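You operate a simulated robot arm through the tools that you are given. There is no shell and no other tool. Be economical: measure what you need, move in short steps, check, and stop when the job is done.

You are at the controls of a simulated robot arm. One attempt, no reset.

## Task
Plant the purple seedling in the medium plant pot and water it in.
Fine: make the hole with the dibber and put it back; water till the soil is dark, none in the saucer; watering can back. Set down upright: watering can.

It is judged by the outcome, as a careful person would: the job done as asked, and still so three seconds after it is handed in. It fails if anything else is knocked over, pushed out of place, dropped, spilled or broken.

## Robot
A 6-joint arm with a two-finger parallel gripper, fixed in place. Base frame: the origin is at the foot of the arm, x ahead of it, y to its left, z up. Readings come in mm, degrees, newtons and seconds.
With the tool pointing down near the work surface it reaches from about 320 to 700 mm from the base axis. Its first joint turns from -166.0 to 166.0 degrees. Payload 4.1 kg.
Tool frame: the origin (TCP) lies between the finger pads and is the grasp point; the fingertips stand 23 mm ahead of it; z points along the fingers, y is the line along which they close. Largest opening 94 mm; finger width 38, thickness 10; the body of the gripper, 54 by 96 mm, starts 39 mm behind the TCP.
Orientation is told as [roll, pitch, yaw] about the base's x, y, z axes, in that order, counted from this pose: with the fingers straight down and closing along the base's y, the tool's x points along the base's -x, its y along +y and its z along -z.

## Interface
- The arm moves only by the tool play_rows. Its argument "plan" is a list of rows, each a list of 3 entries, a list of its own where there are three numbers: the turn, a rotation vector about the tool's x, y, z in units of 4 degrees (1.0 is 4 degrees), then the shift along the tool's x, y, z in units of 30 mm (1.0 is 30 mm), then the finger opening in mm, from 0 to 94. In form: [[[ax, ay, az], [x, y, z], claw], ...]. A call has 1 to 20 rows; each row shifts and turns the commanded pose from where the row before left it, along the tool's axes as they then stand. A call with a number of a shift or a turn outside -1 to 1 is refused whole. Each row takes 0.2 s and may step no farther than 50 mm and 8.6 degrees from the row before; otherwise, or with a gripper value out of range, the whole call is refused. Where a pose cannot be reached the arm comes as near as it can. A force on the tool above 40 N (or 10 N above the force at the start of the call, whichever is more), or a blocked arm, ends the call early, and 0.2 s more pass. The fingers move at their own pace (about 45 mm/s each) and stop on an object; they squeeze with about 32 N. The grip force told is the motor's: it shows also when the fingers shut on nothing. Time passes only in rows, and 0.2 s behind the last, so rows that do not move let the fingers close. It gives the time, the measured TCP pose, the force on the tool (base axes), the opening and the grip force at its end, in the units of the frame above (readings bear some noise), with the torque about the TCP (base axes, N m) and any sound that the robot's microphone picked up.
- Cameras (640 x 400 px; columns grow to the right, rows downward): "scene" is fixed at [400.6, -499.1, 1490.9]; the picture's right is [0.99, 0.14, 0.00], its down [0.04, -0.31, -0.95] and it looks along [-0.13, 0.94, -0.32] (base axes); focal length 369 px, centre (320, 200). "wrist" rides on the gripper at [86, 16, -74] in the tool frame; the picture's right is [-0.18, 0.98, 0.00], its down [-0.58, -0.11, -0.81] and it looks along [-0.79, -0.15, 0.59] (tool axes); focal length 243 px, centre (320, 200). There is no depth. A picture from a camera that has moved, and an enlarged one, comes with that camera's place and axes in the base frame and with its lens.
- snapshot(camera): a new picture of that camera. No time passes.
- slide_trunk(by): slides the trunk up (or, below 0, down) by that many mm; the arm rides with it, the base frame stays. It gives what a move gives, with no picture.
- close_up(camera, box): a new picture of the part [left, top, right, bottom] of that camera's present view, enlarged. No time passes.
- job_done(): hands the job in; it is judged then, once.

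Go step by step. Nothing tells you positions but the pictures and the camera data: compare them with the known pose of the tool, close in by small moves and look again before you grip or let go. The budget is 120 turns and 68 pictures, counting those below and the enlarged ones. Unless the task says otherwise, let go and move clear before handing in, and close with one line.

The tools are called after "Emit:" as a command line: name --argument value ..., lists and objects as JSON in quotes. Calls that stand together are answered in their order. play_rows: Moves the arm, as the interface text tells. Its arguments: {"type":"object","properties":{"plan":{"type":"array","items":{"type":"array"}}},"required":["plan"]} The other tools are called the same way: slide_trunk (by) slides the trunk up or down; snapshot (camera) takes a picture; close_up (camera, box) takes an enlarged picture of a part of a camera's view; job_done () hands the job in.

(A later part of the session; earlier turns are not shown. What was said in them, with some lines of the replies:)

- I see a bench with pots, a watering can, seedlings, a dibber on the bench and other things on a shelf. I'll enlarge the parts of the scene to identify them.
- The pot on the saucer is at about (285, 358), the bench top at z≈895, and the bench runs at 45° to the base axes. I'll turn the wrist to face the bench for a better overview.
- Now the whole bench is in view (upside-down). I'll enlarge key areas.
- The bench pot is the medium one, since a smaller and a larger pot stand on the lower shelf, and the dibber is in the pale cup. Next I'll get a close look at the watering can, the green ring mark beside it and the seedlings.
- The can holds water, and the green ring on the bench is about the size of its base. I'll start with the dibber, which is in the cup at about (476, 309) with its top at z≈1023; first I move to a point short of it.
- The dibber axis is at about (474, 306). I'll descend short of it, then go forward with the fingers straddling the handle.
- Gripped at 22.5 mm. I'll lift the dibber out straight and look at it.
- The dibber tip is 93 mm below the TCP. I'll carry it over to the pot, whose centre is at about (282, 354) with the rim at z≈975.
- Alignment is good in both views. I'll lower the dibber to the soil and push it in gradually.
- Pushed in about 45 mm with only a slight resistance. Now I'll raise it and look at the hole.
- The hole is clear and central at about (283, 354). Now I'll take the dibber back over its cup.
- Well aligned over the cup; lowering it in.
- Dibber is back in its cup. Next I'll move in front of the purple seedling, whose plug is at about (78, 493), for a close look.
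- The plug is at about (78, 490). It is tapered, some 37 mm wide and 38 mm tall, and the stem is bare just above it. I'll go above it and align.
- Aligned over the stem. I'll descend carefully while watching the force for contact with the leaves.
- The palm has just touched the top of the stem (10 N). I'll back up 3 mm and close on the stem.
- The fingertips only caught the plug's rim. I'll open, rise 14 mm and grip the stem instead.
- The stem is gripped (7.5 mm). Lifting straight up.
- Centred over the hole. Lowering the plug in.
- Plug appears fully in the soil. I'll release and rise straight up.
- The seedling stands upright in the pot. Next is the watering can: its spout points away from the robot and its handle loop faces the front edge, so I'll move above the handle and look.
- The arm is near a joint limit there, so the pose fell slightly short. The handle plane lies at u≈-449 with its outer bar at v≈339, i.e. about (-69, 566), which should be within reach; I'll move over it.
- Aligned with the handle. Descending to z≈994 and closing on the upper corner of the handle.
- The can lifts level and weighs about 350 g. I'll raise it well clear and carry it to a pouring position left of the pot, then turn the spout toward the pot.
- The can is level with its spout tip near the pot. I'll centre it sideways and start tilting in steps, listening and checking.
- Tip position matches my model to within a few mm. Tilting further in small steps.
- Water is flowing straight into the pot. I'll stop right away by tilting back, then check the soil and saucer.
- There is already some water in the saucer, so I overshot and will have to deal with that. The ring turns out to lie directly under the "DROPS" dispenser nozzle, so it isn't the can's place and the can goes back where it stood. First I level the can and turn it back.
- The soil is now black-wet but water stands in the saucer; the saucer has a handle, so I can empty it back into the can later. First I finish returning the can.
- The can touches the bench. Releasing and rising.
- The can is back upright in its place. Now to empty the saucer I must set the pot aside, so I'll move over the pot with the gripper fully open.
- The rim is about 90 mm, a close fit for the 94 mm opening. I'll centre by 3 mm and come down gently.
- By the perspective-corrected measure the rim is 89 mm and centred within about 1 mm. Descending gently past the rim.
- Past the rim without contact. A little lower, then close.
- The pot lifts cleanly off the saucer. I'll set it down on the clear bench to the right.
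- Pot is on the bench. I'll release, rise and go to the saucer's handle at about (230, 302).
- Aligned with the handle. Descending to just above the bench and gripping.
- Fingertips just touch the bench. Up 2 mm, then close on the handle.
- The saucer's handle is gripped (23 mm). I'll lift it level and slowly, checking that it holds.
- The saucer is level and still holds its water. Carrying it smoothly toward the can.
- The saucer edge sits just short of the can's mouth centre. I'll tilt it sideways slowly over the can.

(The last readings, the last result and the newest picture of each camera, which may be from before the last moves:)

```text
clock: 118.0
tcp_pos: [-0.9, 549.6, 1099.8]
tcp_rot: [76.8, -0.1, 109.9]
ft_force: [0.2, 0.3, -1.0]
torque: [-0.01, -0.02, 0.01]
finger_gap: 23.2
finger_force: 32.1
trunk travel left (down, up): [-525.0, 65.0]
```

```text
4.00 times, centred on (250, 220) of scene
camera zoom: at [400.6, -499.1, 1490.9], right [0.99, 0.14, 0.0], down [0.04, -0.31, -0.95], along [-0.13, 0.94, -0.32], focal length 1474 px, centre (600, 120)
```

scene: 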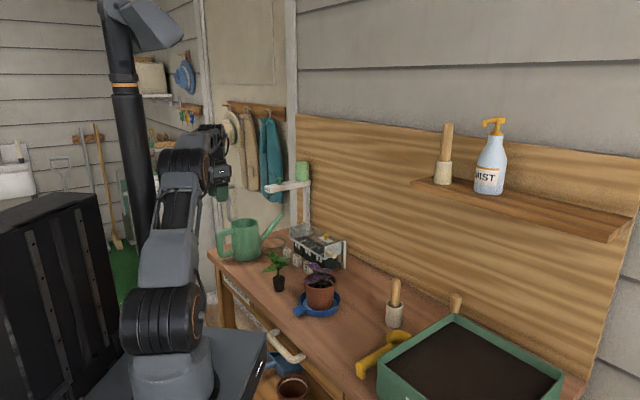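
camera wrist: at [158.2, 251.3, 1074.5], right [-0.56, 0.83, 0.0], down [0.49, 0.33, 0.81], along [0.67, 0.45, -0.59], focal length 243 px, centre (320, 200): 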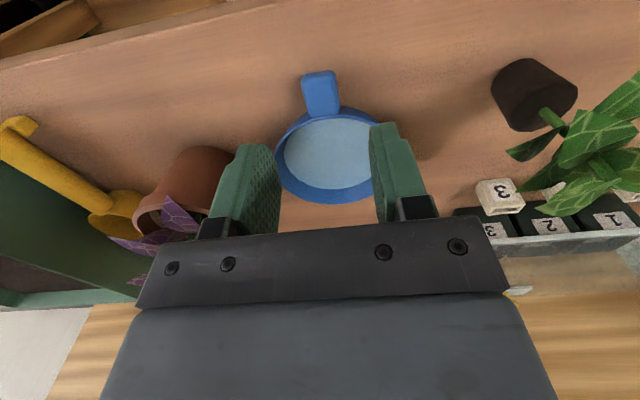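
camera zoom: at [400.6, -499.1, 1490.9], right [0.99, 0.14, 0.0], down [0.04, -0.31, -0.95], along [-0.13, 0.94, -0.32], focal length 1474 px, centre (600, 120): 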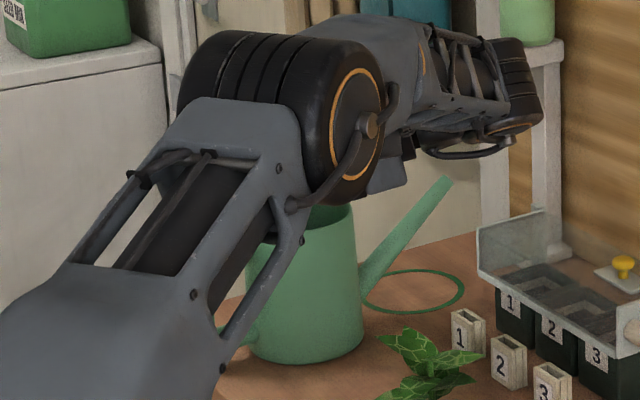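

The arm hides the saucer but the can hasn't moved and I see no spill. I'll wait a moment for it to drain, then tilt back along the same path.

Emit:
play_rows --plan '[[[0, 0, 0], [0, 0, 0], 5], [[0, 0, 0], [0, 0, 0], 5], [[0, 0, 0], [0, 0, 0], 5], [[0, 0, 0], [0, 0, 0], 5], [[0.7, 0, 0], [0, 0.014, 0.092], 5], [[0.7, 0, 0], [0, 0.018, 0.092], 5], [[0.7, 0, 0], [0, 0.023, 0.09], 5], [[0.7, 0, 0], [0, 0.027, 0.09], 5], [[0.7, 0, 0], [0, 0.032, 0.086], 5], [[0.7, 0, 0], [0, 0.035, 0.084], 5], [[0.7, 0, 0], [0, 0.04, 0.08], 5], [[0.7, 0, 0], [0, 0.044, 0.075], 5], [[0.7, 0, 0], [0, 0.046, 0.073], 5], [[0.7, 0, 0], [0, 0.05, 0.065], 5], [[0.7, 0, 0], [0, 0.05, 0.06], 5], [[0.7, 0, 0], [0, 0.053, 0.052], 5], [[0.7, 0, 0], [0, 0.053, 0.05], 5], [[0.7, 0, 0], [0, 0.053, 0.045], 5], [[0.7, 0, 0], [0, 0.053, 0.038], 5], [[0.7, 0, 0], [0, 0.053, 0.038], 5]]'

Emit:
play_rows --plan '[[[1, 0, 0], [0, 0.07, 0.036], 5], [[1, 0, 0], [0, 0.07, 0.036], 5], [[1, 0, 0], [0, 0.06, 0.022], 5], [[1, 0, 0], [0, 0.06, 0.022], 5], [[1, 0, 0], [0, 0.044, 0.008], 5], [[1, 0, 0], [0, 0.044, 0.008], 5], [[1, 0, 0], [0, 0.028, 0], 5], [[1, 0, 0], [0, 0.028, 0], 5], [[0, 0, 0], [0, 0, 0], 5], [[0, 0, 0], [0, 0, 0], 5]]'

```text
clock: 122.2
tcp_pos: [-39.4, 537.5, 1098.4]
tcp_rot: [32.1, -0.2, 110.0]
ft_force: [-0.2, -0.7, 0.3]
torque: [-0.02, -0.02, 0.02]
finger_gap: 23.1
finger_force: 31.5
trunk travel left (down, up): [-525.0, 65.0]
```

```text
clock: 124.4
tcp_pos: [-51.3, 531.9, 1096.6]
tcp_rot: [0.1, -0.1, 109.9]
ft_force: [0.6, -0.1, -0.5]
torque: [-0.03, -0.02, 0.0]
finger_gap: 23.2
finger_force: 32.2
trunk travel left (down, up): [-525.0, 65.0]
```

Level again. Turning back and carrying the saucer to its old place.

Emit:
play_rows --plan '[[[0, 0, 0.4], [0, 0, 0], 5], [[0, 0, 0.8], [0, 0, 0], 5], [[0, 0, 1], [0, 0, 0], 5], [[0, 0, 1], [0, 0, 0], 5], [[0, 0, 1], [0, 0, 0], 5], [[0, 0, 1], [0, 0, 0], 5], [[0, 0, 1], [0, 0, 0], 5], [[0, 0, 1], [0, 0, 0], 5], [[0, 0, 1], [0, 0, 0], 5], [[0, 0, 1], [0, 0, 0], 5], [[0, 0, 1], [0, 0, 0], 5], [[0, 0, 1], [0, 0, 0], 5], [[0, 0, 1], [0, 0, 0], 5], [[0, 0, 1], [0, 0, 0], 5], [[0, 0, 1], [0, 0, 0], 5], [[0, 0, 1], [0, 0, 0], 5], [[0, 0, 0.8], [0, 0, 0], 5], [[0, 0, 0.25], [0, 0, 0], 5], [[0, 0, 0], [0, 0, 0], 5]]'

Emit:
play_rows --plan '[[[0, 0, 0], [0, -0.25, 0], 5], [[0, 0, 0], [-0.09, -0.5, 0], 5], [[0, 0, 0], [-0.1, -0.8, 0], 5], [[0, 0, 0], [-0.1, -0.95, 0], 5], [[0, 0, 0], [-0.1, -0.95, 0], 5], [[0, 0, 0], [-0.1, -0.95, 0], 5], [[0, 0, 0], [-0.1, -0.95, 0], 5], [[0, 0, 0], [-0.1, -0.95, 0], 5], [[0, 0, 0], [-0.1, -0.95, 0], 5], [[0, 0, 0], [-0.1, -0.95, 0], 5], [[0, 0, 0], [-0.1, -0.95, 0], 5], [[0, 0, 0], [-0.1, -0.95, 0], 5], [[0, 0, 0], [-0.1, -0.9, 0], 5], [[0, 0, 0], [-0.1, -0.7, 0], 5], [[0, 0, 0], [-0.05, -0.4, 0], 5], [[0, 0, 0], [0, 0, 0], 5]]'

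```text
clock: 128.4
tcp_pos: [-52.4, 532.3, 1097.7]
tcp_rot: [0.2, 0.0, 44.8]
ft_force: [-0.1, -0.2, 0.0]
torque: [-0.05, 0.01, -0.03]
finger_gap: 22.9
finger_force: 31.9
trunk travel left (down, up): [-525.0, 65.0]
```

```text
clock: 131.8
tcp_pos: [234.2, 303.8, 1098.6]
tcp_rot: [0.1, 0.0, 44.9]
ft_force: [-1.0, 0.6, -1.0]
torque: [0.01, 0.03, 0.01]
finger_gap: 22.9
finger_force: 32.1
trunk travel left (down, up): [-525.0, 65.0]
```

Back above its place; lowering the saucer to the bench.

Emit:
play_rows --plan '[[[0, 0, 0], [0, 0, 0.6], 5], [[0, 0, 0], [0, 0, 0.9], 5], [[0, 0, 0], [0, 0, 0.9], 5], [[0, 0, 0], [0, 0, 0.9], 5], [[0, 0, 0], [0, 0, 0.9], 5], [[0, 0, 0], [0, 0, 0.7], 5], [[0, 0, 0], [0, 0, 0.4], 5], [[0, 0, 0], [0, 0, 0.2], 5], [[0, 0, 0], [0, 0, 0.1], 5], [[0, 0, 0], [0, 0, 0], 5]]'

```text
clock: 134.0
tcp_pos: [232.4, 304.2, 929.7]
tcp_rot: [0.1, 0.0, 44.9]
ft_force: [-0.3, -0.3, -0.1]
torque: [0.0, 0.03, 0.01]
finger_gap: 23.1
finger_force: 32.4
trunk travel left (down, up): [-525.0, 65.0]
```

Emit:
play_rows --plan '[[[0, 0, 0], [0, 0, 0.07], 5], [[0, 0, 0], [0, 0, 0.04], 5], [[0, 0, 0], [0, 0, 0], 5]]'

```text
clock: 134.8
tcp_pos: [233.0, 305.9, 926.2]
tcp_rot: [0.1, 0.0, 44.9]
ft_force: [-0.5, -0.6, 0.8]
torque: [0.05, -0.1, 0.02]
finger_gap: 22.9
finger_force: 32.0
trunk travel left (down, up): [-525.0, 65.0]
```

Emit:
play_rows --plan '[[[0, 0, 0], [0, 0, 0], 30], [[0, 0, 0], [0, 0, 0], 45], [[0, 0, 0], [0, 0, 0], 50], [[0, 0, 0], [0, 0, -0.4], 50], [[0, 0, 0], [0, 0, -0.9], 50], [[0, 0, 0], [0, 0, -0.9], 50], [[0, 0, 0], [0, 0, -0.9], 94], [[0, 0, 0], [0, 0, -0.9], 94], [[0, 0, 0], [0, 0, -0.6], 94], [[0, 0, 0], [0, 0, 0], 94]]'

Emit:
snapshot --camera "wrist"

```text
clock: 137.0
tcp_pos: [233.7, 304.9, 1063.5]
tcp_rot: [0.1, 0.0, 44.9]
ft_force: [-0.2, 0.4, 0.4]
torque: [0.01, -0.01, -0.01]
finger_gap: 94.0
finger_force: 0.1
trunk travel left (down, up): [-525.0, 65.0]
```

```text
1 pictures are left
camera wrist: at [161.1, 253.9, 1138.1], right [-0.56, 0.83, 0.0], down [0.49, 0.33, 0.81], along [0.67, 0.45, -0.59], focal length 243 px, centre (320, 200)
```

wrist: 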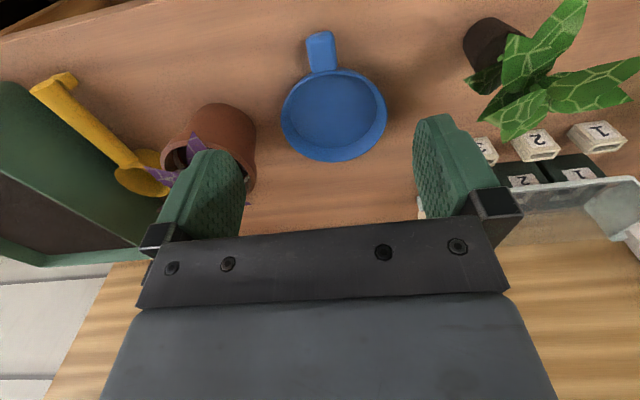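

The saucer is empty. Now back to the pot at (372, 266) to return it to the saucer.

Emit:
play_rows --plan '[[[0, 0, 0], [-0.472, -0.836, 0], 94], [[0, 0, 0], [-0.472, -0.836, 0], 94], [[0, 0, 0], [-0.472, -0.836, 0], 94], [[0, 0, 0], [-0.472, -0.836, 0], 94], [[0, 0, 0], [-0.472, -0.836, 0], 94], [[0, 0, 0], [0, 0, 0.8], 94], [[0, 0, 0], [0, 0, 0.8], 94], [[0, 0, 0], [0, 0, 0.4], 94], [[0, 0, 0], [0, 0, 0], 94], [[0, 0, 0], [0, 0, 0], 94]]'

Emit:
play_rows --plan '[[[0, 0, 0], [0, 0, 0], 94]]'

```text
clock: 139.2
tcp_pos: [372.0, 267.0, 1005.7]
tcp_rot: [0.1, 0.0, 44.9]
ft_force: [-0.7, -0.1, -0.1]
torque: [-0.02, 0.0, -0.02]
finger_gap: 94.1
finger_force: 0.1
trunk travel left (down, up): [-525.0, 65.0]
```

```text
clock: 139.6
tcp_pos: [372.5, 266.5, 1005.2]
tcp_rot: [0.1, 0.0, 44.9]
ft_force: [1.0, 0.3, -0.1]
torque: [-0.02, 0.0, -0.03]
finger_gap: 94.0
finger_force: 0.1
trunk travel left (down, up): [-525.0, 65.0]
```

Emit:
play_rows --plan '[[[0, 0, 0], [0, -0.01, 0.12], 94], [[0, 0, 0], [0, 0, 0.12], 94], [[0, 0, 0], [0, 0, 0.1], 94], [[0, 0, 0], [0, 0, 0], 94]]'

Emit:
play_rows --plan '[[[0, 0, 0], [0, 0, 0.12], 94], [[0, 0, 0], [0, 0, 0.12], 94], [[0, 0, 0], [0, 0, 0.12], 94], [[0, 0, 0], [0, 0, 0], 94]]'

```text
clock: 140.6
tcp_pos: [372.0, 265.7, 993.8]
tcp_rot: [0.1, 0.1, 44.9]
ft_force: [0.2, -1.0, -0.8]
torque: [-0.01, -0.02, -0.04]
finger_gap: 94.3
finger_force: 0.1
trunk travel left (down, up): [-525.0, 65.0]
```

```text
clock: 141.6
tcp_pos: [372.2, 264.8, 983.2]
tcp_rot: [0.0, 0.1, 44.9]
ft_force: [0.3, -0.8, -1.2]
torque: [-0.01, 0.0, 0.01]
finger_gap: 94.0
finger_force: 0.1
trunk travel left (down, up): [-525.0, 65.0]
```

Emit:
play_rows --plan '[[[0, 0, 0], [0, 0, 0.12], 94], [[0, 0, 0], [0, 0, 0.12], 94], [[0, 0, 0], [0, 0, 0], 90], [[0, 0, 0], [0, 0, 0], 85], [[0, 0, 0], [0, 0, 0], 80], [[0, 0, 0], [0, 0, 0], 70], [[0, 0, 0], [0, 0, 0], 70]]'

Emit:
play_rows --plan '[[[0, 0, 0], [0, 0, -0.15], 70], [[0, 0, 0], [0, 0, -0.4], 70], [[0, 0, 0], [0, 0, -0.7], 70], [[0, 0, 0], [0, 0, -0.6], 70], [[0, 0, 0], [0, 0, 0], 70]]'

```text
clock: 143.2
tcp_pos: [371.6, 263.2, 976.1]
tcp_rot: [0.1, 0.0, 44.9]
ft_force: [0.5, -0.1, 0.1]
torque: [0.0, -0.01, -0.04]
finger_gap: 77.6
finger_force: 32.1
trunk travel left (down, up): [-525.0, 65.0]
```

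```text
clock: 144.4
tcp_pos: [373.7, 264.0, 1031.3]
tcp_rot: [0.1, 0.1, 44.9]
ft_force: [-0.1, -0.4, -1.3]
torque: [0.0, 0.01, -0.05]
finger_gap: 77.3
finger_force: 32.0
trunk travel left (down, up): [-525.0, 65.0]
```

Emit:
play_rows --plan '[[[0, 0, 0], [0, 0.5, 0], 70], [[0, 0, 0], [0, 0.9, 0], 70], [[0, 0, 0], [0, 0.95, 0], 70], [[0, 0, 0], [0, 0.95, 0], 70], [[0, 0, 0], [0, 0.9, 0], 70], [[0, 0, 0], [0, 0, 0], 70], [[0, 0, 0], [0, 0, 0.6], 70], [[0, 0, 0], [0, 0, 0.5], 70], [[0, 0, 0], [0, 0, 0.3], 70], [[0, 0, 0], [0, 0, 0.15], 70], [[0, 0, 0], [0, 0, 0], 70]]'

```text
clock: 146.8
tcp_pos: [283.4, 354.5, 983.2]
tcp_rot: [0.1, 0.0, 44.9]
ft_force: [0.2, 0.8, -2.5]
torque: [-0.02, 0.0, -0.02]
finger_gap: 77.6
finger_force: 31.9
trunk travel left (down, up): [-525.0, 65.0]
```

Emit:
play_rows --plan '[[[0, 0, 0], [0, 0, 0.06], 70], [[0, 0, 0], [0, 0, 0.05], 70], [[0, 0, 0], [0, 0, 0], 70]]'

```text
clock: 147.6
tcp_pos: [283.2, 353.8, 980.8]
tcp_rot: [0.2, -0.1, 44.9]
ft_force: [0.2, 0.0, -2.5]
torque: [-0.01, -0.02, 0.0]
finger_gap: 77.6
finger_force: 31.5
trunk travel left (down, up): [-525.0, 65.0]
```

Emit:
play_rows --plan '[[[0, 0, 0], [0, 0, 0.05], 70], [[0, 0, 0], [0, 0, 0], 70]]'

```text
clock: 148.2
tcp_pos: [282.7, 353.2, 981.1]
tcp_rot: [0.1, -0.2, 45.0]
ft_force: [-0.8, 0.7, 6.5]
torque: [-0.04, 0.08, -0.03]
finger_gap: 77.5
finger_force: 31.9
trunk travel left (down, up): [-525.0, 65.0]
```

The pot stands on the saucer. Releasing fully and rising straight up.

Emit:
play_rows --plan '[[[0, 0, 0], [0, 0, 0], 85], [[0, 0, 0], [0, 0, 0], 94], [[0, 0, 0], [0, 0, 0], 94], [[0, 0, 0], [0, 0, -0.2], 94], [[0, 0, 0], [0, 0, -0.5], 94], [[0, 0, 0], [0, 0, -0.8], 94], [[0, 0, 0], [0, 0, -0.9], 94], [[0, 0, 0], [0, 0, -0.9], 94], [[0, 0, 0], [0, 0, -0.9], 94], [[0, 0, 0], [0, 0, -0.9], 94], [[0, 0, 0], [0.9, 0, -0.9], 94], [[0, 0, 0], [0.9, 0, -0.9], 94], [[0, 0, 0], [0.9, 0, -0.9], 94], [[0, 0, 0], [0.9, 0, -0.5], 94], [[0, 0, 0], [0, 0, 0], 94]]'

Emit:
close_up --camera "scene" --box '[205, 210, 415, 340]'

```text
clock: 151.4
tcp_pos: [207.6, 278.8, 1229.8]
tcp_rot: [0.2, -0.1, 44.8]
ft_force: [0.2, -0.6, 0.8]
torque: [0.02, 0.0, 0.02]
finger_gap: 93.9
finger_force: 0.1
trunk travel left (down, up): [-525.0, 65.0]
```

```text
3.05 times, centred on (310, 275) of scene
camera zoom: at [400.6, -499.1, 1490.9], right [0.99, 0.14, 0.0], down [0.04, -0.31, -0.95], along [-0.13, 0.94, -0.32], focal length 1123 px, centre (350, -29)
```

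zoom: 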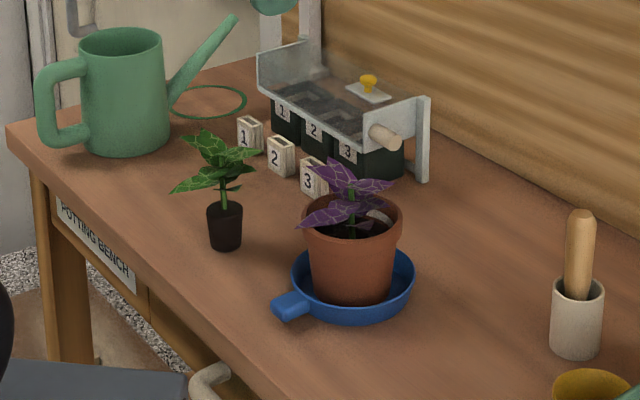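

The seedling is upright in the pot, the soil is dark and the saucer is dry. The can and dibber are back in place, and the arm is clear, so I'm handing in.

Emit:
job_done

```text
The job is handed in.
```

The purple seedling is planted in the medium pot and watered in. I poured too much at first and some reached the saucer, so I lifted the pot off, tipped that water over the can, and put the empty saucer and pot back; the pour itself was hidden by the arm, but I saw no water on the bench afterwards. The soil is dark, the dibber is back in its cup, and the watering can stands upright where it was.
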